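You operate a simulated robot arm through the tools that you are given. There is no shell and no other tool. Be economical: measure what you need, move in short steps, check, and stop when the job is done.

You run a simulated two-armed robot. Do the job below in one go: nothing can be reset, and whatever is moved stays where it is left.

TASK
Put the blotter pad on the kit table top away on the lower shelf of the small steel table. Put three of the brass valves from the kit table top on the pull-out shelf of the cart. Fetch the sump basket and stand it on the lower shelf of the kit table. Fetch the large jug and set it on the lower shelf of the limiter table. Fetch the green sign and set it on the back of the chest top. Take the red thread cap on the packing table top and put it away in the bin marked caps. Stack the flanged stub marked "P2" from the packing table top on top of the flanged stub marked "P1". Take the water job card on the clear end of the packing table and put it away on the steel table top. Pick up the white thermometer with one hand, pass it to the other hand and put it on the lower shelf of the test desk. Pull the lower chest drawer open. The order is free. Set down upright: brass valve, sump basket, large jug, green sign, water job card, white thermometer.

It is judged by the outcome, as a careful person would: the job done as asked, and still so three seconds after it is handed in. It fails if anything else is knocked over, pushed out of place, dropped, spilled or broken. Lids that push on must go on centred and level and be pressed home; caps that screw on are set level and turned clockwise until they are tight.

THE ROBOT
Two 7-joint arms with two-finger parallel grippers on one trunk, on a base that drives. Base frame: it is fixed to the floor where the robot stands at the start and does not move with it; the origin is under the middle of the robot, x ahead of it, y to its left, z up; the surface under the hand at the start is at about z = 800. Lengths are in mm, angles in rad, forces in N, time in s.
The left shoulder is at the start at [20, 138, 1300], the right one opposite. With the tool pointing down near the work surface each hand reaches from about 100 to 440 mm from the robot's upright axis, wherever it stands, measured 20 degrees to its own side. Places, roughly: back of the chest top (90x15 cm) [1280, -4360, 880]; bin marked CAPS (15x19 cm) [-3100, -6880, 920]; blotter pad (9x8x4 cm) [500, 100, 800]; brass valve [250, 0, 750]; flanged stub [1000, -6250, 750]; green sign [1000, -3250, 750]; large jug [-2000, -250, 750]; lower chest drawer [1000, -4400, 400]; lower shelf of the kit table [100, -100, 300]; lower shelf of the limiter table [1100, -1600, 300]; lower shelf of the small steel table [-4400, -1800, 400]; lower shelf of the test desk [-6500, -500, 300]; pull-out shelf of the cart [1000, -3400, 500]; red thread cap (4x4x3 cm) [1300, -5900, 800]; steel table top [-2000, -200, 700]; sump basket (13x11x21 cm) [-400, 0, 800]; water job card [1000, -6000, 750]; white thermometer [-7000, -750, 750]. Payload 1.57 kg a hand.
Tool frame (each hand has its own): the origin (TCP) lies between the finger pads and is the grasp point; the fingertips stand 30 mm ahead of it; z points along the fingers, y is the line along which they close. Largest opening 80 mm; finger width 17, thickness 12; the body of the gripper, 40 by 82 mm, starts 80 mm behind the TCP.
Orientation is told as [roll, pitch, yaw] about the base's x, y, z axes, in that order, counted from this pose: with the fingers straight down and closing along the base's y, the tool's x points along the base's -x, its y along +y and its z along -z.

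THE INTERFACE
- The arms move only by the tool step_arm. It takes "left_commands", "right_commands" or both (then of equal length, played together; a hand with none holds still); each is a list of rows, each a list of 7 numbers: the shift along the base's x, y, z in m, then the turn, a rotation vector about the base's x, y, z in rad, then the opening, from 0 (shut) to 1 (fully open). In form: [[tx, ty, tz, ax, ay, az, fingers], ...]. A call has 1 to 20 rows; each row is the pose to reach, as a shift and turn from the pose commanded when the call began. A row lasts 0.2 s, in which the tool goes at most 50 mm and 0.15 rad; a call with a longer step from one row to the next is refused whole, and so is a gripper value outside its range. Where a pose cannot be reached the arm comes as near as it can. A force on the tool above 40 N (or 10 N above the force at the start of the call, whichever is more), or a blocked arm, ends the call early, and 0.2 s more pass. The fingers move at their own pace (about 45 mm/s each) and stop on an object; they squeeze with about 21 N. The grip force told is the motor's: it shows also when the fingers shut on nothing. Time passes only in rows, and 0.2 s behind the last, so rows that repeat a pose let the fingers close. It gives the time, the measured TCP pose, the force on the tool (base axes), the opening and the grip force at its end, in the units of the frame above (readings bear some noise), with the torque about the TCP (base axes, N m) and any sound that the robot's microphone picked up.
- Cameras (640 x 400 px; columns grow to the right, rows downward): "scene" is now at [176.6, 2.1, 1211.9]; the picture's right is [-0.07, -1.00, 0.00], its down [-0.33, 0.02, -0.95] and it looks along [0.94, -0.07, -0.33] (base axes); focal length 214 px, centre (320, 200). "left" rides on the left gripper at [72, 7, -122] in its tool frame; the picture's right is [-0.09, 1.00, 0.00], its down [-0.84, -0.08, -0.54] and it looks along [-0.54, -0.05, 0.84] (tool axes); focal length 238 px, centre (320, 200). "right" rides on the right gripper at [72, -7, -122] in its tool frame; the picture's right is [0.09, 1.00, 0.00], its down [-0.84, 0.08, -0.54] and it looks along [-0.54, 0.05, 0.84] (tool axes); focal length 238 px, centre (320, 200). There is no depth. A picture from a camera that has moved, and an enlarged one, comes with that camera's place and axes in the base frame and with its lens. The place of the scene camera against the robot may be out by one fixed shift of up to 25 mm in any direction.
- capture(camera): a new picture of that camera. No time passes.
- move_column(by): slides the trunk up (or, below 0, down) by that many mm; the arms and the scene camera ride with it, the base frame stays. It gives what a move gives, with no picture.
- steer(legs): drives the robot by 1 to 6 legs, each [ahead, left, turn to the left] in mm, mm and rad, along the robot's own axes; the way and the turn of a leg run together, so that a leg with both is an arc; at most 1500 mm and 3.142 rad a leg. The arms and the cameras ride along, it lands a little off, and it stops where it bumps. It gives what a move gives.
- turn_head(pan, tilt): turns the head with the scene camera to pan (to the left, within 1.047 rad either way) and tilt (down, from -0.506 to 1.204), counted from straight ahead of the robot. It gives what a move gives.
- zoom(camera, box): a new picture of the part [left, top, right, bottom] of that camera's present view, enlarged. No time passes.
- hand_in(): hands the job in; it is judged then, once.

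Work in short steps. Places have to be worked out from the pictures, the camera data and where the tool is seen: move nearer, look again, correct. Check each grasp and each placing, and mend what went wrong. You have 567 turns and 370 pictures in all, those below and enlarged ones among them. Open the grippers and draw the arms clear of the work before you hand the job in, unless the task says otherwise; then end with one line.

The tools are called after ">>>" as a command line: name --argument value ..., lists and objects as JSON in quotes. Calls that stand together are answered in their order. step_arm: Moves the arms, as the interface text tells. Its arguments: {"type":"object","properties":{"left_commands":{"type":"array"},"right_commands":{"type":"array"}},"required":[]} The other tools are called the same way: move_column (by) slides the trunk up or down; steer (legs) drives the base; turn_head (pan, tilt) turns the head that bears the scene camera; capture (camera) takes a picture; zoom (camera, box) takes an enlarged picture of a part of a camera's view; hand_in () hands the job in.

At the start:

```text
t: 0.0
left_position: [364.6, 17.8, 1193.7]
left_ee_rot: [0.003, 0.091, 0.005]
left_force: [0.2, -0.6, -0.6]
left_moment: [0.04, -0.01, 0.02]
left_finger_gap: 79.7
left_finger_force: 0.0
right_position: [235.9, -177.7, 1040.9]
right_ee_rot: [-0.001, 0.0, 0.0]
right_force: [0.0, 0.1, -0.2]
right_moment: [-0.05, 0.0, 0.02]
right_finger_gap: 80.0
right_finger_force: 0.0
trunk travel left (down, up): [-675.0, 565.0]
robot x, y, heading: [-0.4, 2.6, 0.001]
head pan, tilt: [-0.072, 0.332]
```

scene: 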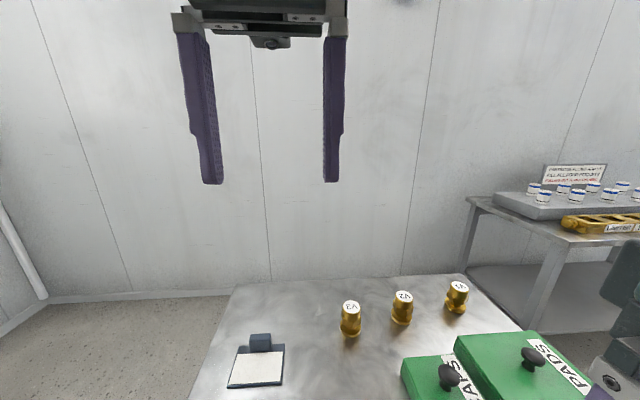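
right: 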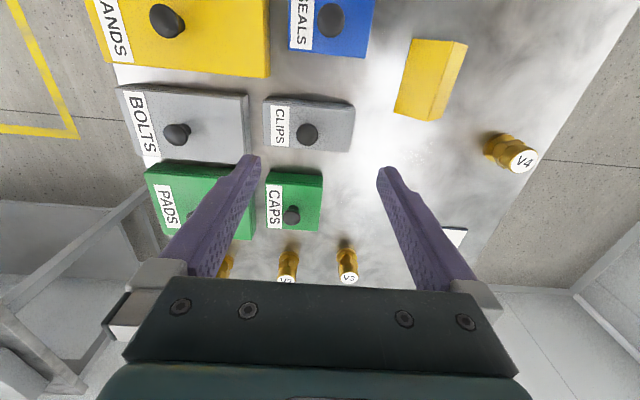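
left: 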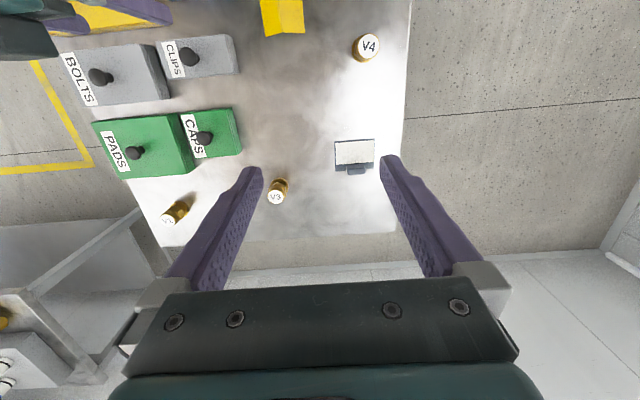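

The robot stands at the kit table with the valves and blotter pad before it. I look around with the head first.

>>> turn_head --pan 0 --tilt 0.9

>>> capture --camera "scene"

>>> turn_head --pan -1.0 --tilt 0.4

>>> capture --camera "scene"

>>> turn_head --pan 1.0 --tilt 0.4

>>> capture --camera "scene"

```text
t: 1.0
left_position: [364.4, 18.7, 1193.4]
left_ee_rot: [0.002, 0.093, 0.003]
left_force: [-0.2, -0.5, 0.1]
left_moment: [0.0, 0.01, -0.01]
left_finger_gap: 80.4
left_finger_force: 0.0
right_position: [235.3, -179.3, 1039.2]
right_ee_rot: [0.001, 0.0, -0.001]
right_force: [0.3, 0.3, 0.2]
right_moment: [-0.01, 0.03, 0.0]
right_finger_gap: 79.8
right_finger_force: 0.1
trunk travel left (down, up): [-675.0, 565.0]
robot x, y, heading: [-0.9, 1.2, -0.0]
head pan, tilt: [0.0, 0.901]
```

```text
366 pictures are left
camera scene: at [159.2, 8.8, 1162.7], right [0.0, -1.0, 0.0], down [-0.78, 0.0, -0.62], along [0.62, 0.0, -0.78], focal length 214 px, centre (320, 200)
```

scene: 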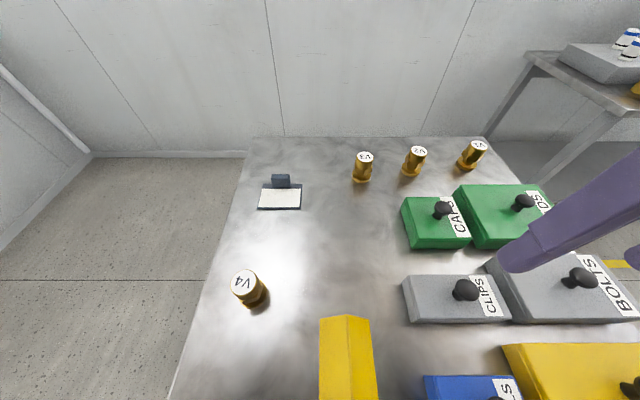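

```text
t: 2.2
left_position: [363.8, 18.3, 1193.4]
left_ee_rot: [0.003, 0.093, 0.001]
left_force: [-0.2, -0.3, -0.1]
left_moment: [0.01, 0.02, -0.01]
left_finger_gap: 79.9
left_finger_force: 0.1
right_position: [235.8, -179.6, 1040.6]
right_ee_rot: [0.001, -0.001, 0.001]
right_force: [-0.8, -0.5, -0.2]
right_moment: [0.01, 0.0, 0.0]
right_finger_gap: 80.2
right_finger_force: 0.0
trunk travel left (down, up): [-675.0, 565.0]
robot x, y, heading: [-0.4, -2.1, -0.004]
head pan, tilt: [-1.0, 0.4]
```

```text
365 pictures are left
camera scene: at [133.8, -69.1, 1205.6], right [-0.84, -0.54, 0.0], down [-0.21, 0.33, -0.92], along [0.5, -0.77, -0.39], focal length 214 px, centre (320, 200)
```

scene: 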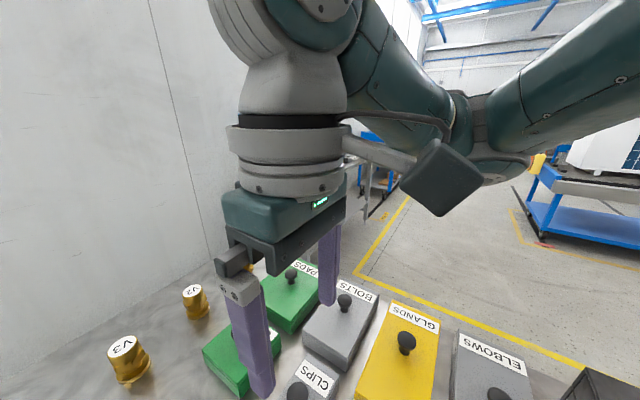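

```text
t: 4.2
left_position: [365.2, 18.9, 1193.3]
left_ee_rot: [0.002, 0.092, 0.002]
left_force: [0.3, 0.7, -0.8]
left_moment: [0.0, 0.0, -0.04]
left_finger_gap: 80.0
left_finger_force: 0.0
right_position: [235.4, -178.0, 1040.9]
right_ee_rot: [-0.001, 0.0, 0.001]
right_force: [-0.2, -0.5, -0.7]
right_moment: [0.0, 0.0, 0.01]
right_finger_gap: 79.9
right_finger_force: 0.0
trunk travel left (down, up): [-675.0, 565.0]
robot x, y, heading: [1.1, 2.9, -0.004]
head pan, tilt: [1.0, 0.4]
```

```text
364 pictures are left
camera scene: at [133.7, 86.7, 1205.7], right [0.84, -0.54, 0.0], down [-0.21, -0.33, -0.92], along [0.5, 0.77, -0.39], focal length 214 px, centre (320, 200)
```

scene: 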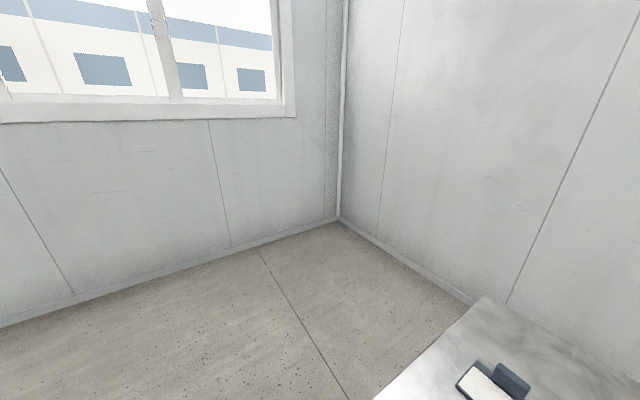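

Next I turn the base to look behind and find the other furniture.

>>> steer --legs '[[-100, 0, 0], [0, 0, -1.57]]'

>>> turn_head --pan -0.6 --tilt 0.3

>>> capture --camera "scene"

>>> turn_head --pan 0.5 --tilt 0.3

>>> capture --camera "scene"

```text
t: 9.2
left_position: [-89.9, -365.4, 1193.4]
left_ee_rot: [0.003, 0.093, -1.588]
left_force: [-0.1, 0.8, -0.4]
left_moment: [0.03, -0.01, -0.01]
left_finger_gap: 79.8
left_finger_force: 0.0
right_position: [-284.9, -230.8, 1040.1]
right_ee_rot: [-0.002, -0.001, -1.591]
right_force: [0.5, 0.1, -0.7]
right_moment: [0.02, 0.02, -0.04]
right_finger_gap: 80.0
right_finger_force: 0.2
trunk travel left (down, up): [-675.0, 565.0]
robot x, y, heading: [-102.0, -3.7, -1.588]
head pan, tilt: [1.0, 0.4]
```

```text
t: 10.9
left_position: [-90.4, -364.8, 1193.8]
left_ee_rot: [0.003, 0.093, -1.586]
left_force: [-0.5, 0.2, 0.4]
left_moment: [-0.03, 0.02, 0.02]
left_finger_gap: 80.4
left_finger_force: 0.0
right_position: [-285.7, -231.9, 1040.4]
right_ee_rot: [0.0, -0.001, -1.591]
right_force: [-0.1, -0.1, -0.2]
right_moment: [0.0, -0.01, 0.02]
right_finger_gap: 79.9
right_finger_force: 0.2
trunk travel left (down, up): [-675.0, 565.0]
robot x, y, heading: [-105.4, 0.7, -1.591]
head pan, tilt: [-0.6, 0.3]
```

```text
363 pictures are left
camera scene: at [-174.0, -167.1, 1214.9], right [-0.81, 0.58, 0.0], down [0.17, 0.24, -0.96], along [-0.55, -0.78, -0.3], focal length 214 px, centre (320, 200)
```

scene: 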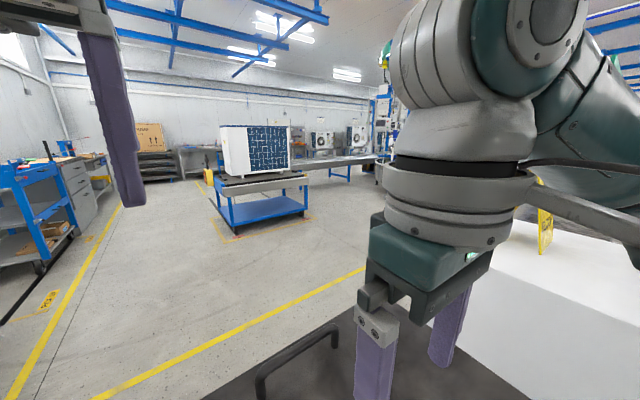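

```text
t: 12.2
left_position: [-91.2, -364.6, 1192.7]
left_ee_rot: [0.003, 0.091, -1.587]
left_force: [0.9, 0.3, -0.6]
left_moment: [-0.05, -0.01, 0.0]
left_finger_gap: 79.7
left_finger_force: 0.0
right_position: [-285.3, -231.2, 1041.1]
right_ee_rot: [0.002, 0.0, -1.59]
right_force: [-0.2, 0.5, -0.2]
right_moment: [-0.02, 0.0, 0.02]
right_finger_gap: 80.1
right_finger_force: 0.1
trunk travel left (down, up): [-675.0, 565.0]
robot x, y, heading: [-103.3, -0.9, -1.591]
head pan, tilt: [0.499, 0.3]
```

```text
362 pictures are left
camera scene: at [-76.8, -173.9, 1214.9], right [-0.89, -0.46, 0.0], down [-0.14, 0.26, -0.96], along [0.44, -0.85, -0.3], focal length 214 px, centre (320, 200)
```

scene: 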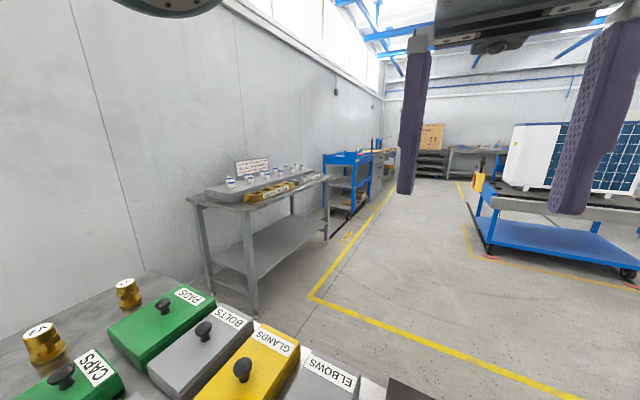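

I'll raise the trunk for safety before turning further, and look with the right camera at the dark/white bench.

>>> move_column --by 150

>>> capture --camera "right"

>>> turn_head --pan -1.04 --tilt 0.5

>>> capture --camera "scene"

```text
t: 14.0
left_position: [-91.1, -365.2, 1343.4]
left_ee_rot: [0.003, 0.093, -1.588]
left_force: [-1.0, -0.2, 0.4]
left_moment: [0.0, -0.02, -0.01]
left_finger_gap: 79.7
left_finger_force: 0.0
right_position: [-285.3, -231.5, 1190.9]
right_ee_rot: [-0.001, -0.001, -1.591]
right_force: [0.0, 0.2, 0.4]
right_moment: [-0.01, 0.01, 0.01]
right_finger_gap: 80.0
right_finger_force: 0.0
trunk travel left (down, up): [-825.0, 415.0]
robot x, y, heading: [-101.1, -0.7, -1.589]
head pan, tilt: [0.499, 0.3]
```

```text
361 pictures are left
camera right: at [-290.6, -158.5, 1312.9], right [1.0, 0.07, 0.0], down [0.06, -0.84, 0.54], along [0.04, -0.54, -0.84], focal length 238 px, centre (320, 200)
```

right: 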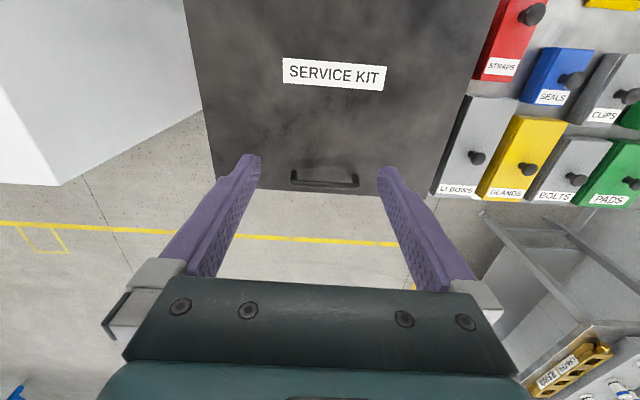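

```text
t: 15.6
left_position: [-90.0, -365.4, 1342.6]
left_ee_rot: [0.001, 0.093, -1.588]
left_force: [0.7, -0.2, -0.6]
left_moment: [-0.04, -0.03, 0.0]
left_finger_gap: 79.7
left_finger_force: 0.1
right_position: [-285.0, -230.7, 1189.9]
right_ee_rot: [-0.001, -0.001, -1.589]
right_force: [0.7, 0.1, -0.3]
right_moment: [0.02, 0.04, 0.02]
right_finger_gap: 79.7
right_finger_force: 0.0
trunk travel left (down, up): [-825.0, 415.0]
robot x, y, heading: [-100.2, 3.4, -1.592]
head pan, tilt: [-1.04, 0.499]
```

```text
360 pictures are left
camera scene: at [-199.2, -135.6, 1346.5], right [-0.49, 0.87, 0.0], down [0.42, 0.23, -0.88], along [-0.77, -0.43, -0.48], focal length 214 px, centre (320, 200)
```

scene: 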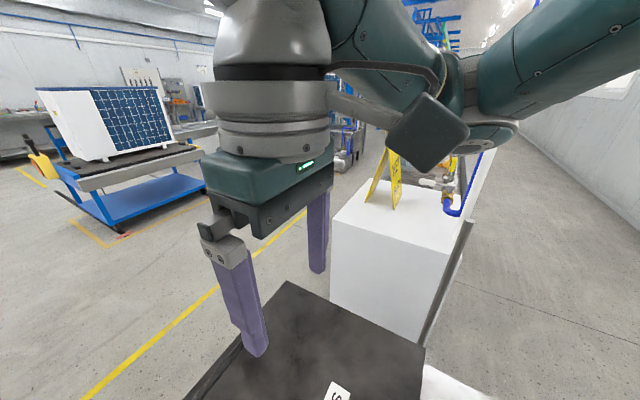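

Turn further right to see the region behind the start.

>>> steer --legs '[[0, 0, -1.57]]'

>>> turn_head --pan 0 --tilt 0.5

>>> capture --camera "scene"

>>> turn_head --pan 0.7 --tilt 0.2

>>> capture --camera "scene"

>>> turn_head --pan 0 --tilt 1.15

>>> capture --camera "scene"

```text
t: 19.8
left_position: [-466.5, -14.7, 1342.8]
left_ee_rot: [0.001, 0.093, 3.133]
left_force: [-0.1, 0.9, -0.9]
left_moment: [0.0, -0.03, -0.01]
left_finger_gap: 79.9
left_finger_force: 0.1
right_position: [-334.5, 180.6, 1191.1]
right_ee_rot: [-0.001, 0.001, 3.129]
right_force: [-0.2, 0.2, -0.7]
right_moment: [0.02, -0.02, -0.02]
right_finger_gap: 80.2
right_finger_force: 0.0
trunk travel left (down, up): [-825.0, 415.0]
robot x, y, heading: [-102.0, -1.8, 3.13]
head pan, tilt: [-1.04, 0.499]
```

```text
t: 21.1
left_position: [-466.5, -15.1, 1343.3]
left_ee_rot: [0.002, 0.093, 3.132]
left_force: [0.5, -0.1, -0.5]
left_moment: [0.01, 0.02, 0.03]
left_finger_gap: 79.9
left_finger_force: 0.1
right_position: [-333.7, 181.2, 1190.4]
right_ee_rot: [-0.003, 0.001, 3.131]
right_force: [-0.2, -0.4, -0.1]
right_moment: [-0.03, -0.03, 0.0]
right_finger_gap: 79.9
right_finger_force: 0.1
trunk travel left (down, up): [-825.0, 415.0]
robot x, y, heading: [-102.3, -1.4, 3.128]
head pan, tilt: [0.0, 0.499]
```

```text
359 pictures are left
camera scene: at [-308.7, 11.1, 1346.5], right [0.01, 1.0, 0.0], down [0.48, -0.01, -0.88], along [-0.88, 0.01, -0.48], focal length 214 px, centre (320, 200)
```

scene: 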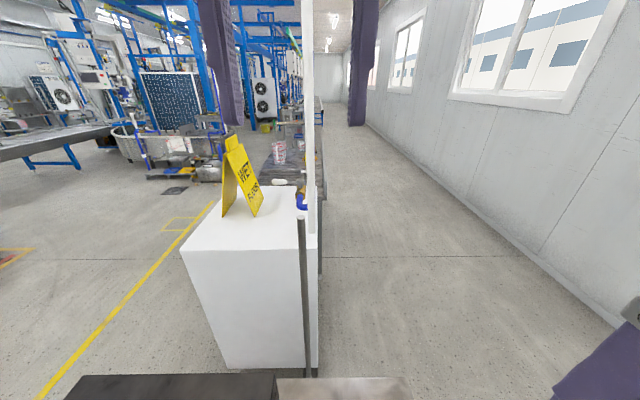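

```text
t: 22.2
left_position: [-465.8, -14.4, 1342.4]
left_ee_rot: [0.001, 0.091, 3.133]
left_force: [0.5, -0.1, 0.3]
left_moment: [0.0, 0.03, 0.01]
left_finger_gap: 80.0
left_finger_force: 0.0
right_position: [-333.6, 181.8, 1191.5]
right_ee_rot: [-0.002, -0.002, 3.129]
right_force: [-0.1, 0.1, 0.2]
right_moment: [-0.03, 0.01, -0.04]
right_finger_gap: 79.5
right_finger_force: 0.0
trunk travel left (down, up): [-825.0, 415.0]
robot x, y, heading: [-97.6, -0.8, 3.132]
head pan, tilt: [0.7, 0.201]
```

```text
358 pictures are left
camera scene: at [-289.7, -49.2, 1374.2], right [-0.63, 0.77, 0.0], down [0.15, 0.13, -0.98], along [-0.76, -0.62, -0.2], focal length 214 px, centre (320, 200)
```

scene: 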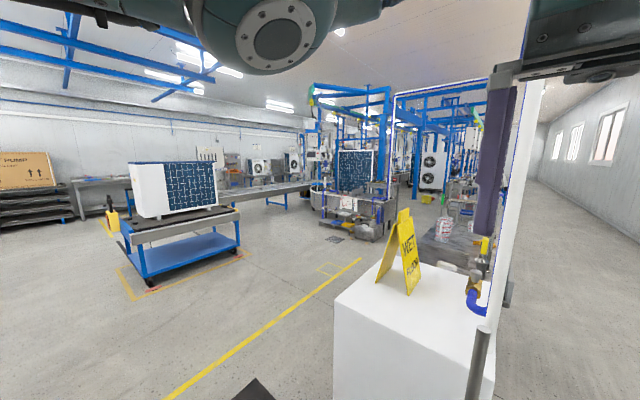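

```text
t: 23.4
left_position: [-467.1, -15.3, 1344.0]
left_ee_rot: [0.002, 0.093, 3.133]
left_force: [0.0, 0.1, -0.8]
left_moment: [0.02, 0.01, -0.01]
left_finger_gap: 80.0
left_finger_force: 0.0
right_position: [-334.5, 182.2, 1190.2]
right_ee_rot: [-0.001, 0.0, 3.131]
right_force: [0.6, -0.8, -0.4]
right_moment: [-0.01, 0.01, -0.01]
right_finger_gap: 80.0
right_finger_force: 0.1
trunk travel left (down, up): [-825.0, 415.0]
robot x, y, heading: [-99.5, 4.6, 3.129]
head pan, tilt: [0.0, 1.15]
```

```text
357 pictures are left
camera scene: at [-277.3, 10.6, 1295.8], right [0.01, 1.0, 0.0], down [0.91, -0.01, -0.41], along [-0.41, 0.0, -0.91], focal length 214 px, centre (320, 200)
```

scene: 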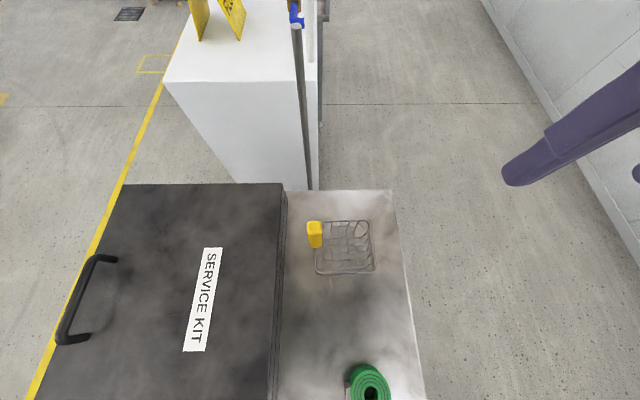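

I turn the right hand about to let its camera look back at the robot's own body and base, to learn what could bump when driving.

>>> step_arm --right_commands '[[0, 0, 0, 0, 0, 0.15, 1], [0, 0, 0, 0, 0, 0.3, 1], [0, 0, 0, 0, 0, 0.45, 1], [0, 0, 0, 0, 0, 0.6, 1], [0, 0, 0, 0, 0, 0.75, 1], [0, 0, 0, 0, 0, 0.9, 1], [0, 0, 0, 0, 0, 1.05, 1], [0, 0, 0, 0, 0, 1.2, 1], [0, 0, 0, 0, 0, 1.35, 1], [0, 0, 0, 0, 0, 1.5, 1], [0, 0, 0, 0, 0, 1.65, 1], [0, 0, 0, 0, 0, 1.8, 1], [0, 0, 0, 0, 0, 1.95, 1], [0, 0, 0, 0, 0, 2.1, 1], [0, 0, 0, 0, 0, 2.25, 1], [0, 0, 0, 0, 0, 2.4, 1]]'

>>> capture --camera "right"

```text
t: 26.8
left_position: [-465.7, -14.0, 1343.3]
left_ee_rot: [0.001, 0.092, 3.133]
left_force: [0.1, -0.4, 0.2]
left_moment: [0.01, 0.04, -0.02]
left_finger_gap: 80.2
left_finger_force: 0.0
right_position: [-334.9, 181.9, 1188.8]
right_ee_rot: [0.001, 0.001, -0.752]
right_force: [0.3, 0.0, 0.3]
right_moment: [0.0, -0.02, 0.0]
right_finger_gap: 79.9
right_finger_force: 0.1
trunk travel left (down, up): [-825.0, 415.0]
robot x, y, heading: [-97.3, 5.1, 3.129]
head pan, tilt: [0.0, 1.15]
```

```text
356 pictures are left
camera right: at [-391.7, 227.3, 1312.5], right [0.61, 0.79, 0.0], down [0.66, -0.51, 0.54], along [0.43, -0.33, -0.84], focal length 238 px, centre (320, 200)
```

right: 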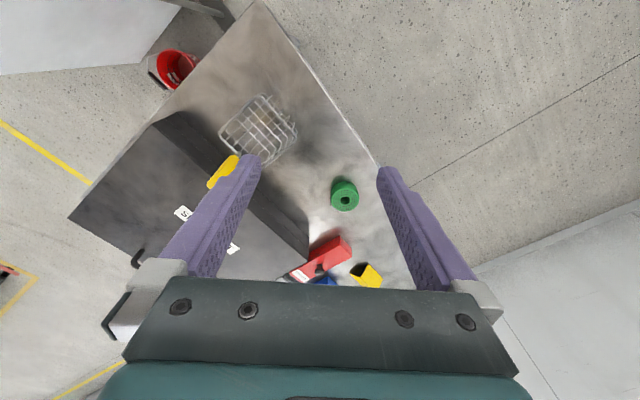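

The body hangs above the tables, with nothing below it. Now a closer look at the sump basket and the table.

>>> zoom --camera "scene" --box '[280, 180, 440, 300]'

>>> zoom --camera "right" --box '[180, 70, 340, 190]'

>>> capture --camera "left"

```text
3.33 times, centred on (360, 240) of scene
camera zoom: at [-277.3, 10.6, 1295.7], right [0.01, 1.0, 0.0], down [0.91, -0.01, -0.41], along [-0.41, 0.0, -0.91], focal length 715 px, centre (187, 67)
```

zoom: 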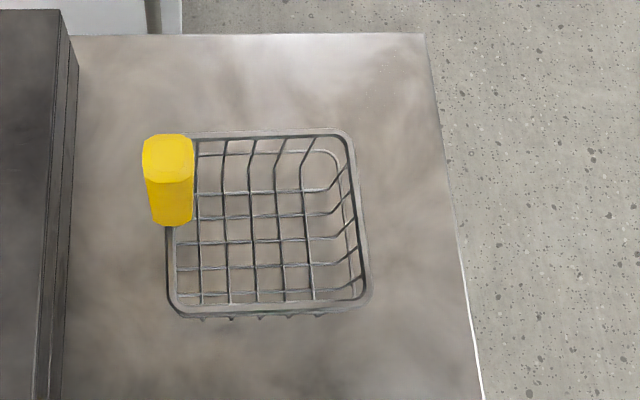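

```text
3.33 times, centred on (260, 130) of right
camera zoom: at [-391.7, 227.3, 1312.5], right [0.61, 0.79, 0.0], down [0.66, -0.51, 0.54], along [0.43, -0.33, -0.84], focal length 794 px, centre (520, 433)
```

zoom: 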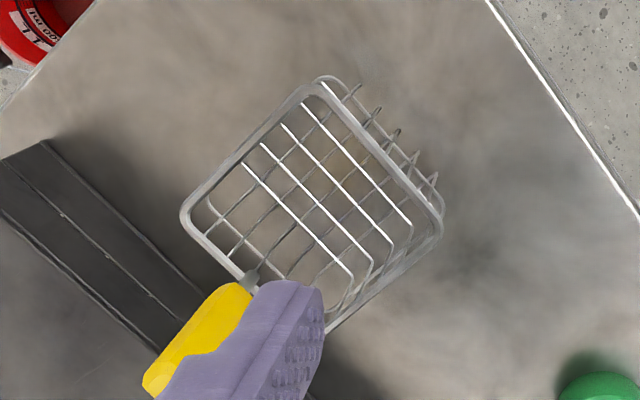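

```text
353 pictures are left
camera left: at [-405.6, -19.9, 1472.1], right [-0.1, -0.99, -0.01], down [-0.88, 0.09, 0.46], along [-0.46, 0.05, -0.89], focal length 238 px, centre (320, 200)
```

left: 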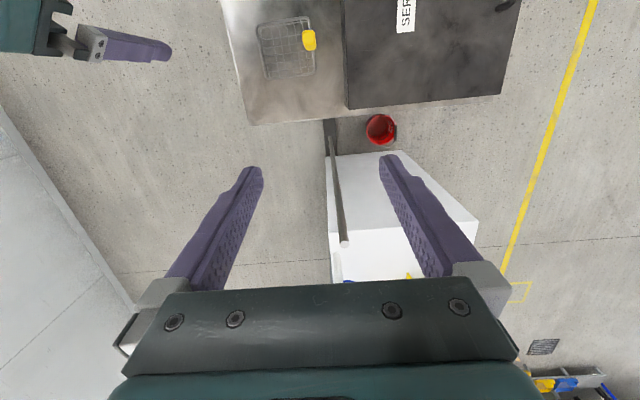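

The handle rises upright from the basket's -y edge, up to about z 960. Next I restore the right hand, drive to the aisle side (-y) of the kit table and face it to see the lower shelf.

>>> step_arm --right_commands '[[0, 0, 0, 0, 0, -0.15, 1], [0, 0, 0, 0, 0, -0.3, 1], [0, 0, 0, 0, 0, -0.45, 1], [0, 0, 0, 0, 0, -0.6, 1], [0, 0, 0, 0, 0, -0.75, 1], [0, 0, 0, 0, 0, -0.9, 1], [0, 0, 0, 0, 0, -1.05, 1], [0, 0, 0, 0, 0, -1.2, 1], [0, 0, 0, 0, 0, -1.35, 1], [0, 0, 0, 0, 0, -1.5, 1], [0, 0, 0, 0, 0, -1.65, 1], [0, 0, 0, 0, 0, -1.8, 1], [0, 0, 0, 0, 0, -1.95, 1], [0, 0, 0, 0, 0, -2.1, 1], [0, 0, 0, 0, 0, -2.25, 1], [0, 0, 0, 0, 0, -2.4, 1]]'

>>> steer --legs '[[0, 1100, 0], [0, 0, -1.57]]'

>>> turn_head --pan 0 --tilt 0.8

>>> capture --camera "scene"

```text
t: 30.2
left_position: [-466.2, -13.5, 1344.5]
left_ee_rot: [0.001, 0.095, 3.132]
left_force: [-0.4, -0.6, 0.0]
left_moment: [-0.01, 0.03, 0.0]
left_finger_gap: 80.0
left_finger_force: 0.1
right_position: [-335.3, 182.7, 1189.8]
right_ee_rot: [-0.002, 0.001, 3.128]
right_force: [0.7, 0.6, -0.6]
right_moment: [-0.01, 0.06, 0.03]
right_finger_gap: 80.0
right_finger_force: 0.0
trunk travel left (down, up): [-825.0, 415.0]
robot x, y, heading: [-102.7, -1.6, 3.129]
head pan, tilt: [0.0, 1.15]
```

```text
t: 39.5
left_position: [-137.3, -719.4, 1344.4]
left_ee_rot: [0.002, 0.093, 1.58]
left_force: [-0.1, -0.5, -0.4]
left_moment: [0.04, -0.04, -0.02]
left_finger_gap: 80.1
left_finger_force: 0.1
right_position: [59.8, -848.9, 1190.2]
right_ee_rot: [-0.001, -0.001, 1.577]
right_force: [-0.3, -0.2, -0.8]
right_moment: [-0.01, -0.01, 0.02]
right_finger_gap: 79.7
right_finger_force: 0.1
trunk travel left (down, up): [-825.0, 415.0]
robot x, y, heading: [-118.6, -1086.2, 1.578]
head pan, tilt: [0.0, 1.15]
```

```text
t: 40.4
left_position: [-137.0, -719.6, 1344.8]
left_ee_rot: [0.002, 0.094, 1.579]
left_force: [0.3, -0.5, -1.3]
left_moment: [0.01, 0.01, 0.02]
left_finger_gap: 79.9
left_finger_force: 0.0
right_position: [61.0, -848.8, 1189.4]
right_ee_rot: [-0.004, 0.001, 1.576]
right_force: [-0.1, -1.1, 0.6]
right_moment: [0.0, 0.03, 0.0]
right_finger_gap: 80.0
right_finger_force: 0.0
trunk travel left (down, up): [-825.0, 415.0]
robot x, y, heading: [-118.0, -1082.5, 1.577]
head pan, tilt: [0.0, 0.799]
```

```text
352 pictures are left
camera scene: at [-134.5, -895.2, 1320.5], right [1.0, 0.01, 0.0], down [0.0, -0.72, -0.7], along [0.0, 0.7, -0.72], focal length 214 px, centre (320, 200)
```

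scene: 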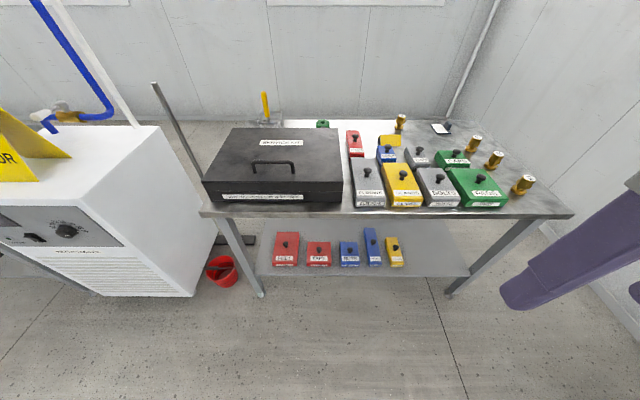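

The right half of the lower shelf is clear. I go back over the table facing -x to take the basket by its handle with the right hand.

>>> steer --legs '[[985, -78, 0], [0, 0, 1.563]]'

>>> turn_head --pan -0.1 --tilt 0.9

>>> zoom --camera "scene" --box '[220, 100, 460, 250]'

```text
t: 49.2
left_position: [-396.3, -150.0, 1343.3]
left_ee_rot: [0.003, 0.092, -3.136]
left_force: [0.8, -0.1, -0.5]
left_moment: [0.0, 0.01, 0.03]
left_finger_gap: 80.2
left_finger_force: 0.1
right_position: [-267.0, 48.3, 1190.5]
right_ee_rot: [-0.001, 0.002, -3.14]
right_force: [-0.6, 0.2, -0.4]
right_moment: [0.02, 0.0, -0.01]
right_finger_gap: 80.0
right_finger_force: 0.1
trunk travel left (down, up): [-825.0, 415.0]
robot x, y, heading: [-29.1, -133.3, -3.14]
head pan, tilt: [0.0, 0.799]
```

```text
t: 49.9
left_position: [-395.7, -150.0, 1343.8]
left_ee_rot: [0.002, 0.094, -3.135]
left_force: [0.6, -0.6, 0.2]
left_moment: [-0.02, 0.02, -0.01]
left_finger_gap: 80.0
left_finger_force: 0.0
right_position: [-268.1, 48.5, 1189.3]
right_ee_rot: [-0.002, 0.002, -3.142]
right_force: [0.2, -0.6, 0.2]
right_moment: [0.02, 0.0, -0.01]
right_finger_gap: 80.0
right_finger_force: 0.1
trunk travel left (down, up): [-825.0, 415.0]
robot x, y, heading: [-31.4, -130.2, -3.142]
head pan, tilt: [-0.099, 0.901]
```

```text
2.67 times, centred on (340, 175) of scene
camera zoom: at [-222.4, -114.9, 1312.7], right [0.1, 1.0, 0.0], down [0.78, -0.08, -0.62], along [-0.62, 0.06, -0.78], focal length 572 px, centre (267, 267)
```

zoom: 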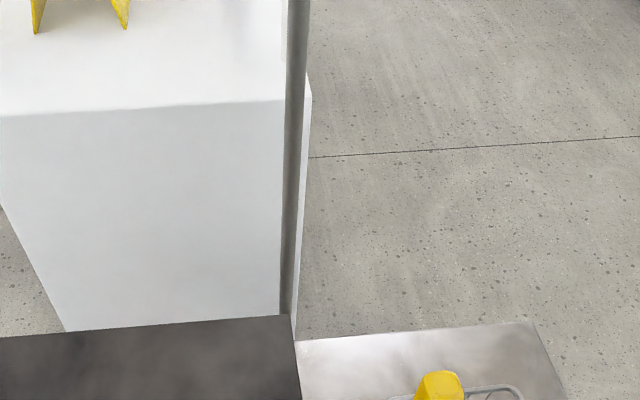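

Lower the trunk by 150 and tilt the right hand 45° forward ahead of the handle.

>>> move_column --by -150

>>> step_arm --right_commands '[[0, -0.01, 0, 0, 0.13, 0, 1], [0, -0.02, 0, 0, 0.26, 0, 1], [0, -0.03, 0, 0, 0.39, 0, 1], [0, -0.04, 0, 0, 0.52, 0, 1], [0, -0.04, 0, 0, 0.65, 0, 1], [0, -0.04, 0, 0, 0.785, 0, 1]]'

>>> capture --camera "right"

>>> turn_head --pan -0.1 --tilt 1.1

>>> capture --camera "scene"

```text
t: 51.6
left_position: [-396.3, -149.8, 1193.5]
left_ee_rot: [0.001, 0.094, -3.136]
left_force: [0.5, 0.6, 1.0]
left_moment: [-0.02, 0.0, -0.01]
left_finger_gap: 80.1
left_finger_force: 0.1
right_position: [-266.2, 47.3, 1039.4]
right_ee_rot: [-0.002, 0.0, -3.139]
right_force: [0.1, 0.5, -0.2]
right_moment: [0.03, -0.02, 0.0]
right_finger_gap: 80.0
right_finger_force: 0.1
trunk travel left (down, up): [-675.0, 565.0]
robot x, y, heading: [-35.5, -128.3, -3.137]
head pan, tilt: [-0.099, 0.901]
```

```text
t: 53.0
left_position: [-394.8, -149.1, 1193.4]
left_ee_rot: [0.001, 0.093, -3.136]
left_force: [-1.2, -0.6, -0.8]
left_moment: [0.03, -0.03, 0.02]
left_finger_gap: 79.8
left_finger_force: 0.1
right_position: [-287.3, -13.2, 1000.7]
right_ee_rot: [-0.001, -0.787, -3.141]
right_force: [-0.3, -0.2, 0.9]
right_moment: [0.0, 0.0, -0.01]
right_finger_gap: 79.9
right_finger_force: 0.0
right hand out of reach, approached as far as the arm can: row 2, 3, 4, 5, 6
trunk travel left (down, up): [-675.0, 565.0]
robot x, y, heading: [-31.8, -132.0, -3.144]
head pan, tilt: [-0.099, 0.901]
```

```text
350 pictures are left
camera right: at [-151.7, -5.5, 1035.7], right [0.07, -1.0, -0.07], down [-0.21, -0.08, 0.97], along [-0.98, -0.05, -0.21], focal length 238 px, centre (320, 200)
```

right: 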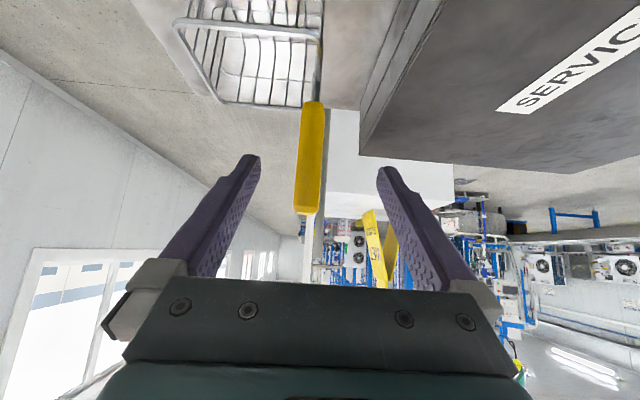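

```text
t: 53.8
left_position: [-394.4, -150.1, 1193.4]
left_ee_rot: [0.0, 0.092, -3.136]
left_force: [0.5, 0.0, -0.1]
left_moment: [-0.04, -0.01, 0.02]
left_finger_gap: 79.9
left_finger_force: 0.0
right_position: [-289.4, -12.6, 999.9]
right_ee_rot: [-0.002, -0.785, -3.141]
right_force: [-0.6, 0.1, -1.0]
right_moment: [0.02, 0.0, 0.02]
right_finger_gap: 79.9
right_finger_force: 0.1
trunk travel left (down, up): [-675.0, 565.0]
robot x, y, heading: [-31.9, -133.4, -3.139]
head pan, tilt: [-0.099, 1.1]
```

```text
349 pictures are left
camera scene: at [-210.2, -116.0, 1148.9], right [0.1, 1.0, 0.0], down [0.89, -0.09, -0.45], along [-0.45, 0.04, -0.89], focal length 214 px, centre (320, 200)
```

scene: 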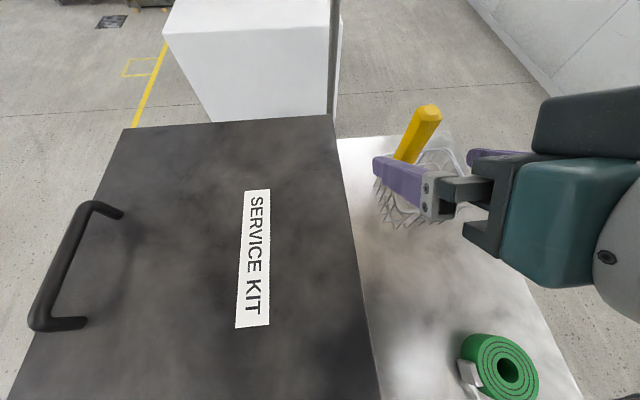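

The hand came 45° tilted; the handle appears between the fingers, its top at about z 995, x -380, y 0. I move part of the way and check.

>>> step_arm --right_commands '[[-0.025, 0.005, -0.015, 0, 0, 0, 1], [-0.05, 0.01, -0.03, 0, 0, 0, 1]]'

>>> capture --camera "right"

```text
t: 54.4
left_position: [-395.3, -149.2, 1192.7]
left_ee_rot: [0.001, 0.092, -3.136]
left_force: [-0.4, 0.0, -0.5]
left_moment: [0.0, 0.03, 0.0]
left_finger_gap: 79.9
left_finger_force: 0.0
right_position: [-337.7, -5.0, 971.6]
right_ee_rot: [-0.001, -0.786, -3.139]
right_force: [1.0, -0.4, -0.2]
right_moment: [0.01, 0.01, -0.01]
right_finger_gap: 79.9
right_finger_force: 0.1
trunk travel left (down, up): [-675.0, 565.0]
robot x, y, heading: [-29.3, -129.7, -3.137]
head pan, tilt: [-0.099, 1.1]
```

```text
348 pictures are left
camera right: at [-201.4, 2.7, 1007.9], right [0.07, -1.0, -0.07], down [-0.21, -0.08, 0.97], along [-0.98, -0.05, -0.21], focal length 238 px, centre (320, 200)
```

right: 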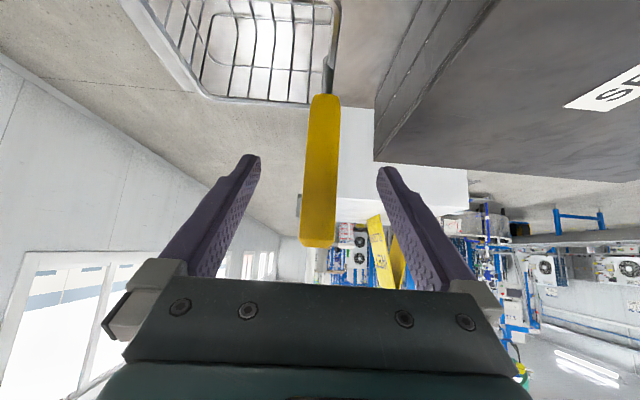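

The handle is centred between the fingers. I advance to it and close.

>>> step_arm --right_commands '[[-0.022, 0, -0.018, 0, 0, 0, 1], [-0.042, 0, -0.036, 0, 0, 0, 1], [-0.042, 0, -0.036, 0, 0, 0, 0.4], [-0.042, 0, -0.036, 0, 0, 0, 0.1], [-0.042, 0, -0.036, 0, 0, 0, 0], [-0.042, 0, -0.036, 0, 0, 0, 0], [-0.042, 0, -0.036, 0, 0, 0, 0]]'

>>> capture --camera "scene"

```text
t: 56.0
left_position: [-395.3, -150.4, 1193.6]
left_ee_rot: [0.0, 0.091, -3.136]
left_force: [-0.1, 0.4, 0.2]
left_moment: [0.05, 0.02, 0.03]
left_finger_gap: 79.9
left_finger_force: 0.0
right_position: [-379.8, -7.5, 934.5]
right_ee_rot: [-0.003, -0.786, -3.14]
right_force: [-0.3, 0.9, 0.0]
right_moment: [-0.02, 0.04, 0.0]
right_finger_gap: 20.7
right_finger_force: 21.3
trunk travel left (down, up): [-675.0, 565.0]
robot x, y, heading: [-32.1, -132.4, -3.142]
head pan, tilt: [-0.099, 1.1]
```

```text
347 pictures are left
camera scene: at [-210.1, -116.0, 1148.8], right [0.1, 1.0, 0.0], down [0.89, -0.09, -0.45], along [-0.45, 0.04, -0.89], focal length 214 px, centre (320, 200)
```

scene: 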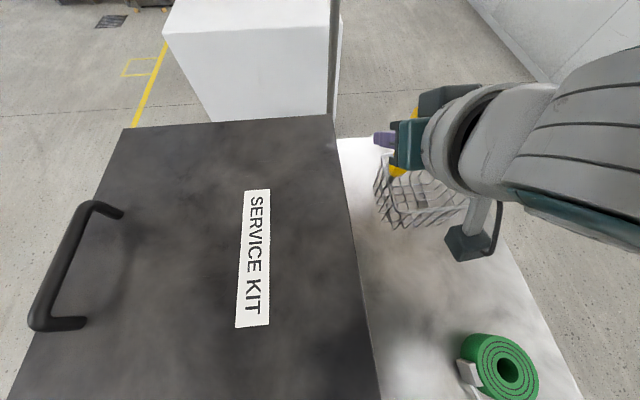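

Gripped (20.7 mm, 21 N). I lift with a small arm motion, then check the attitude.

>>> step_arm --right_commands '[[0, 0, 0.02, 0, 0, 0, 0], [0, 0, 0.05, 0, 0, 0, 0], [0, 0, 0.06, 0, 0, 0, 0]]'

>>> move_column --by 200

>>> capture --camera "scene"

>>> capture --camera "right"

```text
t: 56.8
left_position: [-396.3, -149.1, 1192.9]
left_ee_rot: [0.001, 0.093, -3.136]
left_force: [0.4, -0.2, -0.5]
left_moment: [-0.02, 0.01, 0.01]
left_finger_gap: 80.2
left_finger_force: 0.0
right_position: [-380.7, -7.0, 992.4]
right_ee_rot: [-0.002, -0.784, -3.139]
right_force: [0.2, 0.3, -2.1]
right_moment: [-0.12, 0.09, 0.0]
right_finger_gap: 20.7
right_finger_force: 20.8
trunk travel left (down, up): [-675.0, 565.0]
robot x, y, heading: [-31.6, -129.6, -3.138]
head pan, tilt: [-0.099, 1.1]
```

```text
t: 58.9
left_position: [-396.0, -149.8, 1392.9]
left_ee_rot: [0.002, 0.092, -3.136]
left_force: [-0.5, 0.4, 0.2]
left_moment: [-0.01, 0.01, 0.0]
left_finger_gap: 80.1
left_finger_force: 0.1
right_position: [-380.9, -6.5, 1192.3]
right_ee_rot: [-0.002, -0.783, -3.138]
right_force: [1.2, 1.5, -3.2]
right_moment: [-0.14, 0.09, 0.01]
right_finger_gap: 21.0
right_finger_force: 21.2
trunk travel left (down, up): [-875.0, 365.0]
robot x, y, heading: [-31.2, -129.0, -3.14]
head pan, tilt: [-0.099, 1.1]
```

```text
346 pictures are left
camera scene: at [-210.0, -116.1, 1348.7], right [0.1, 1.0, 0.0], down [0.89, -0.09, -0.45], along [-0.45, 0.04, -0.89], focal length 214 px, centre (320, 200)
```

scene: 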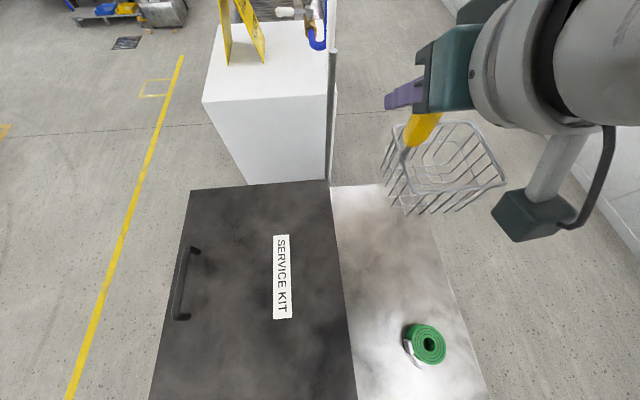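

```text
345 pictures are left
camera right: at [-243.9, 0.1, 1228.9], right [0.07, -1.0, -0.07], down [-0.21, -0.08, 0.97], along [-0.98, -0.05, -0.21], focal length 238 px, centre (320, 200)
```

right: 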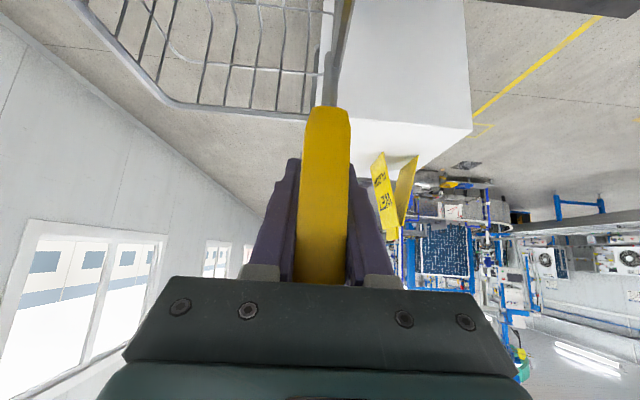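

Basket held level (~0.3 kg). I drive round to the aisle side, facing the table, staying 300 mm back, and tuck the left arm.

>>> steer --legs '[[-308, 870, 0], [0, 0, -1.57]]'

>>> step_arm --left_commands '[[-0.03, -0.03, 0, 0, 0, 0, 0.5], [-0.06, -0.06, 0, 0, 0, 0, 0.5], [-0.09, -0.09, 0, 0, 0, 0, 0.5], [-0.12, -0.12, 0, 0, 0, 0, 0.5], [-0.15, -0.15, 0, 0, 0, 0, 0.5], [-0.17, -0.18, 0, 0, 0, 0, 0.5]]'

>>> turn_head --pan -0.2 --tilt 0.5

>>> move_column --by -300

>>> capture --camera "scene"

```text
t: 67.7
left_position: [277.0, -633.1, 1392.8]
left_ee_rot: [0.004, 0.092, 1.55]
left_force: [0.2, -0.5, 0.7]
left_moment: [0.0, 0.0, 0.01]
left_finger_gap: 80.1
left_finger_force: 0.0
right_position: [419.1, -651.8, 1193.5]
right_ee_rot: [0.0, -0.786, 1.548]
right_force: [-1.1, -0.5, -3.5]
right_moment: [0.08, 0.14, -0.01]
right_finger_gap: 20.8
right_finger_force: 20.9
trunk travel left (down, up): [-875.0, 365.0]
robot x, y, heading: [285.3, -996.7, 1.547]
head pan, tilt: [-0.099, 1.1]
```

```text
t: 68.8
left_position: [137.6, -776.4, 1352.2]
left_ee_rot: [0.159, 0.247, 1.567]
left_force: [0.0, -0.7, -0.1]
left_moment: [0.01, 0.0, -0.02]
left_finger_gap: 39.9
left_finger_force: 0.2
right_position: [421.0, -651.3, 1191.9]
right_ee_rot: [-0.001, -0.784, 1.547]
right_force: [0.7, -0.1, -2.5]
right_moment: [0.09, 0.14, 0.01]
right_finger_gap: 20.9
right_finger_force: 20.7
trunk travel left (down, up): [-875.0, 365.0]
robot x, y, heading: [286.4, -1001.1, 1.546]
head pan, tilt: [-0.099, 1.1]
stopped in row 5 (left hand): the arm was blocked; the commanded pose is now the measured one
```

```text
t: 69.8
left_position: [137.3, -777.2, 1353.1]
left_ee_rot: [0.159, 0.248, 1.567]
left_force: [-0.8, -0.9, 0.2]
left_moment: [0.03, 0.03, 0.01]
left_finger_gap: 39.7
left_finger_force: 0.0
right_position: [419.9, -650.7, 1193.7]
right_ee_rot: [-0.001, -0.784, 1.546]
right_force: [-0.2, -0.2, -2.9]
right_moment: [0.09, 0.13, -0.04]
right_finger_gap: 20.8
right_finger_force: 20.7
trunk travel left (down, up): [-875.0, 365.0]
robot x, y, heading: [287.9, -995.5, 1.545]
head pan, tilt: [-0.201, 0.499]
```

```text
t: 72.8
left_position: [137.7, -777.0, 1053.9]
left_ee_rot: [0.159, 0.247, 1.566]
left_force: [0.6, 0.0, 0.9]
left_moment: [-0.01, 0.01, 0.02]
left_finger_gap: 40.0
left_finger_force: 0.1
right_position: [419.2, -651.3, 893.1]
right_ee_rot: [-0.001, -0.784, 1.547]
right_force: [-0.4, 0.6, -2.1]
right_moment: [0.11, 0.12, -0.01]
right_finger_gap: 20.8
right_finger_force: 21.3
trunk travel left (down, up): [-575.0, 665.0]
robot x, y, heading: [285.7, -997.9, 1.551]
head pan, tilt: [-0.201, 0.499]
```

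```text
344 pictures are left
camera scene: at [293.1, -800.4, 1096.5], right [0.97, -0.22, 0.0], down [-0.11, -0.47, -0.88], along [0.2, 0.86, -0.48], focal length 214 px, centre (320, 200)
```

scene: 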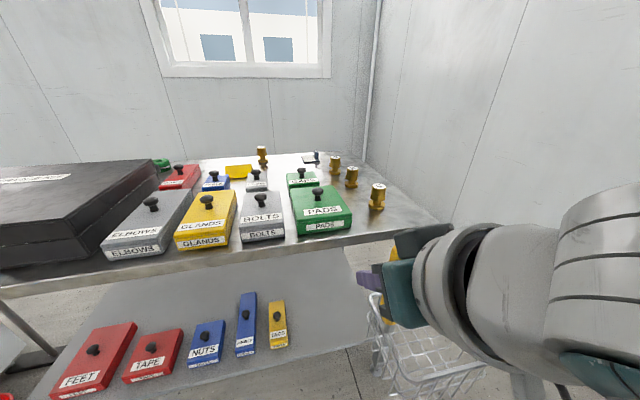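

Now I lower the right hand by 150 mm by arm and the rest by column, still outside the table.

>>> step_arm --right_commands '[[0, 0, -0.03, 0, 0, 0, 0], [0, 0, -0.06, 0, 0, 0, 0], [0, 0, -0.09, 0, 0, 0, 0], [0, 0, -0.12, 0, 0, 0, 0], [0, 0, -0.15, 0, 0, 0, 0]]'

>>> move_column --by -250

>>> capture --camera "scene"

>>> capture --camera "right"

```text
t: 74.0
left_position: [137.1, -776.9, 1055.2]
left_ee_rot: [0.159, 0.247, 1.568]
left_force: [0.1, -1.0, 0.2]
left_moment: [0.01, -0.01, 0.03]
left_finger_gap: 40.1
left_finger_force: 0.0
right_position: [418.0, -652.4, 743.7]
right_ee_rot: [-0.002, -0.785, 1.546]
right_force: [-0.6, -1.2, -2.4]
right_moment: [0.08, 0.08, -0.02]
right_finger_gap: 20.5
right_finger_force: 20.7
trunk travel left (down, up): [-575.0, 665.0]
robot x, y, heading: [284.0, -997.2, 1.548]
head pan, tilt: [-0.201, 0.499]
```

```text
t: 76.5
left_position: [137.2, -776.7, 804.0]
left_ee_rot: [0.158, 0.248, 1.568]
left_force: [0.0, -0.7, -0.5]
left_moment: [0.01, -0.01, 0.03]
left_finger_gap: 40.2
left_finger_force: 0.0
right_position: [418.6, -651.2, 493.1]
right_ee_rot: [-0.002, -0.783, 1.546]
right_force: [-0.6, -0.3, -2.1]
right_moment: [0.08, 0.1, -0.03]
right_finger_gap: 20.7
right_finger_force: 20.2
trunk travel left (down, up): [-325.0, 915.0]
robot x, y, heading: [281.1, -998.2, 1.545]
head pan, tilt: [-0.201, 0.499]
```

```text
343 pictures are left
camera scene: at [293.0, -800.4, 846.5], right [0.97, -0.22, 0.0], down [-0.11, -0.47, -0.88], along [0.2, 0.86, -0.48], focal length 214 px, centre (320, 200)
```

scene: 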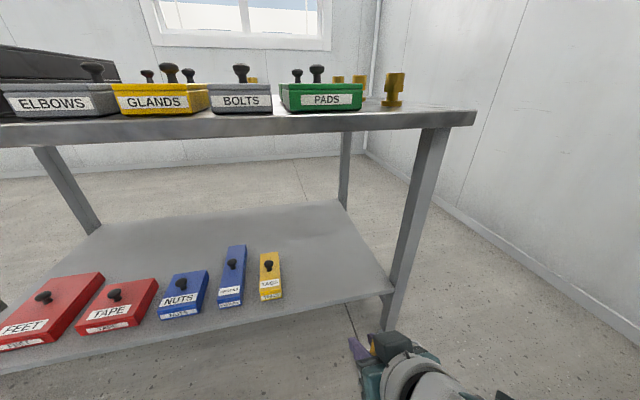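

```text
342 pictures are left
camera right: at [421.7, -787.8, 529.5], right [-1.0, -0.04, -0.07], down [-0.07, 0.21, 0.97], along [-0.02, 0.98, -0.21], focal length 238 px, centre (320, 200)
```

right: 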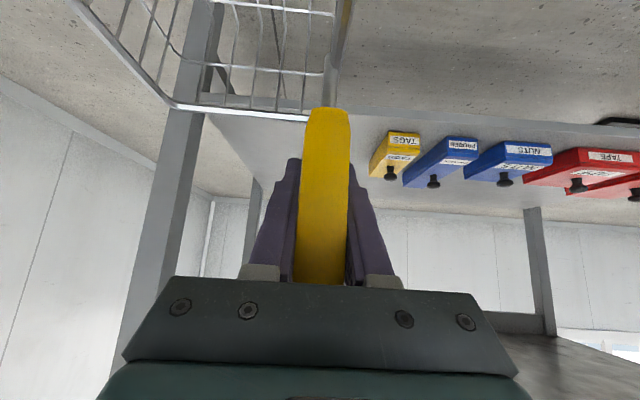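

The shelf is at z≈311 and its edge at y≈-430; TAGS box ends at x≈282, so x 400–540 is clear. I raise the left hand a bit, raise the column 20 mm and drive in.

>>> step_arm --left_commands '[[0, 0, 0.04, 0, 0, 0, 0.5], [0, -0.01, 0.08, 0, 0, 0, 0.5], [0, -0.02, 0.12, 0, 0, 0, 0.5], [0, -0.03, 0.15, 0, 0, 0, 0.5]]'

>>> move_column --by 20

>>> steer --legs '[[200, 0, 0]]'

>>> capture --camera "right"

>>> capture --camera "scene"

```text
t: 77.1
left_position: [118.1, -808.9, 824.1]
left_ee_rot: [0.326, 0.482, 1.642]
left_force: [-0.5, 0.0, 0.2]
left_moment: [0.02, 0.0, 0.0]
left_finger_gap: 39.9
left_finger_force: 0.1
right_position: [418.8, -651.8, 491.8]
right_ee_rot: [-0.003, -0.783, 1.544]
right_force: [0.8, 0.8, -2.4]
right_moment: [0.13, 0.11, 0.01]
right_finger_gap: 20.7
right_finger_force: 20.9
trunk travel left (down, up): [-325.0, 915.0]
robot x, y, heading: [287.0, -999.9, 1.551]
head pan, tilt: [-0.201, 0.499]
stopped in row 2 (left hand): the arm was blocked; the commanded pose is now the measured one
```

```text
t: 77.8
left_position: [118.3, -809.2, 843.5]
left_ee_rot: [0.324, 0.481, 1.641]
left_force: [0.5, -0.5, -0.8]
left_moment: [-0.03, 0.0, 0.01]
left_finger_gap: 39.8
left_finger_force: 0.0
right_position: [419.0, -651.5, 513.3]
right_ee_rot: [-0.003, -0.784, 1.546]
right_force: [0.6, -0.8, -2.0]
right_moment: [0.12, 0.11, -0.02]
right_finger_gap: 20.9
right_finger_force: 21.1
trunk travel left (down, up): [-345.0, 895.0]
robot x, y, heading: [282.3, -1000.5, 1.546]
head pan, tilt: [-0.201, 0.499]
```

```text
t: 79.4
left_position: [123.2, -609.6, 843.0]
left_ee_rot: [0.325, 0.48, 1.642]
left_force: [0.2, -0.4, 0.1]
left_moment: [-0.03, -0.01, -0.01]
left_finger_gap: 40.1
left_finger_force: 0.1
right_position: [424.3, -451.5, 512.5]
right_ee_rot: [-0.002, -0.784, 1.545]
right_force: [0.4, 0.7, -2.2]
right_moment: [0.06, 0.1, 0.01]
right_finger_gap: 20.9
right_finger_force: 21.1
trunk travel left (down, up): [-345.0, 895.0]
robot x, y, heading: [289.0, -799.7, 1.542]
head pan, tilt: [-0.201, 0.499]
```

```text
341 pictures are left
camera right: at [426.7, -588.7, 549.3], right [-1.0, -0.04, -0.07], down [-0.07, 0.21, 0.97], along [-0.02, 0.98, -0.21], focal length 238 px, centre (320, 200)
```

right: 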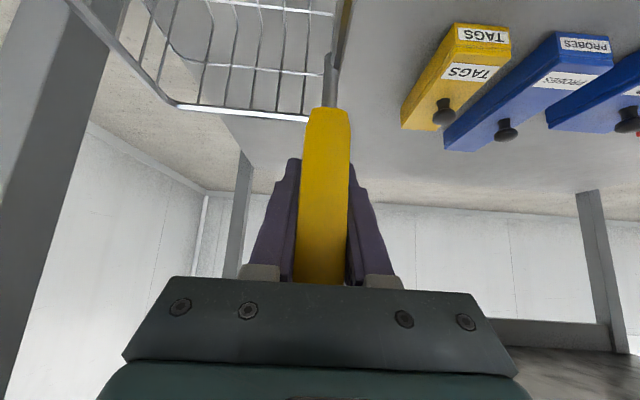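

```text
340 pictures are left
camera scene: at [298.0, -601.1, 866.5], right [0.97, -0.22, 0.0], down [-0.11, -0.47, -0.88], along [0.2, 0.86, -0.48], focal length 214 px, centre (320, 200)
```

scene: 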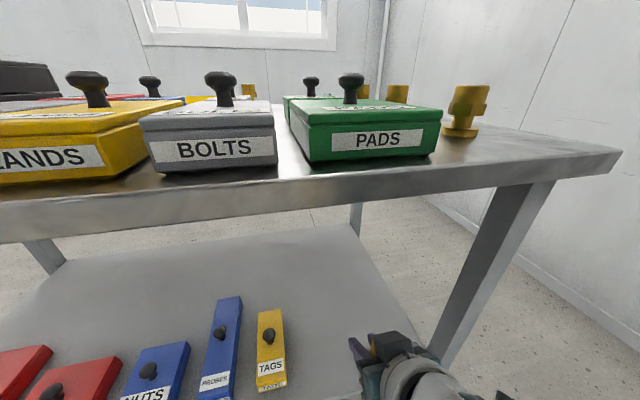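

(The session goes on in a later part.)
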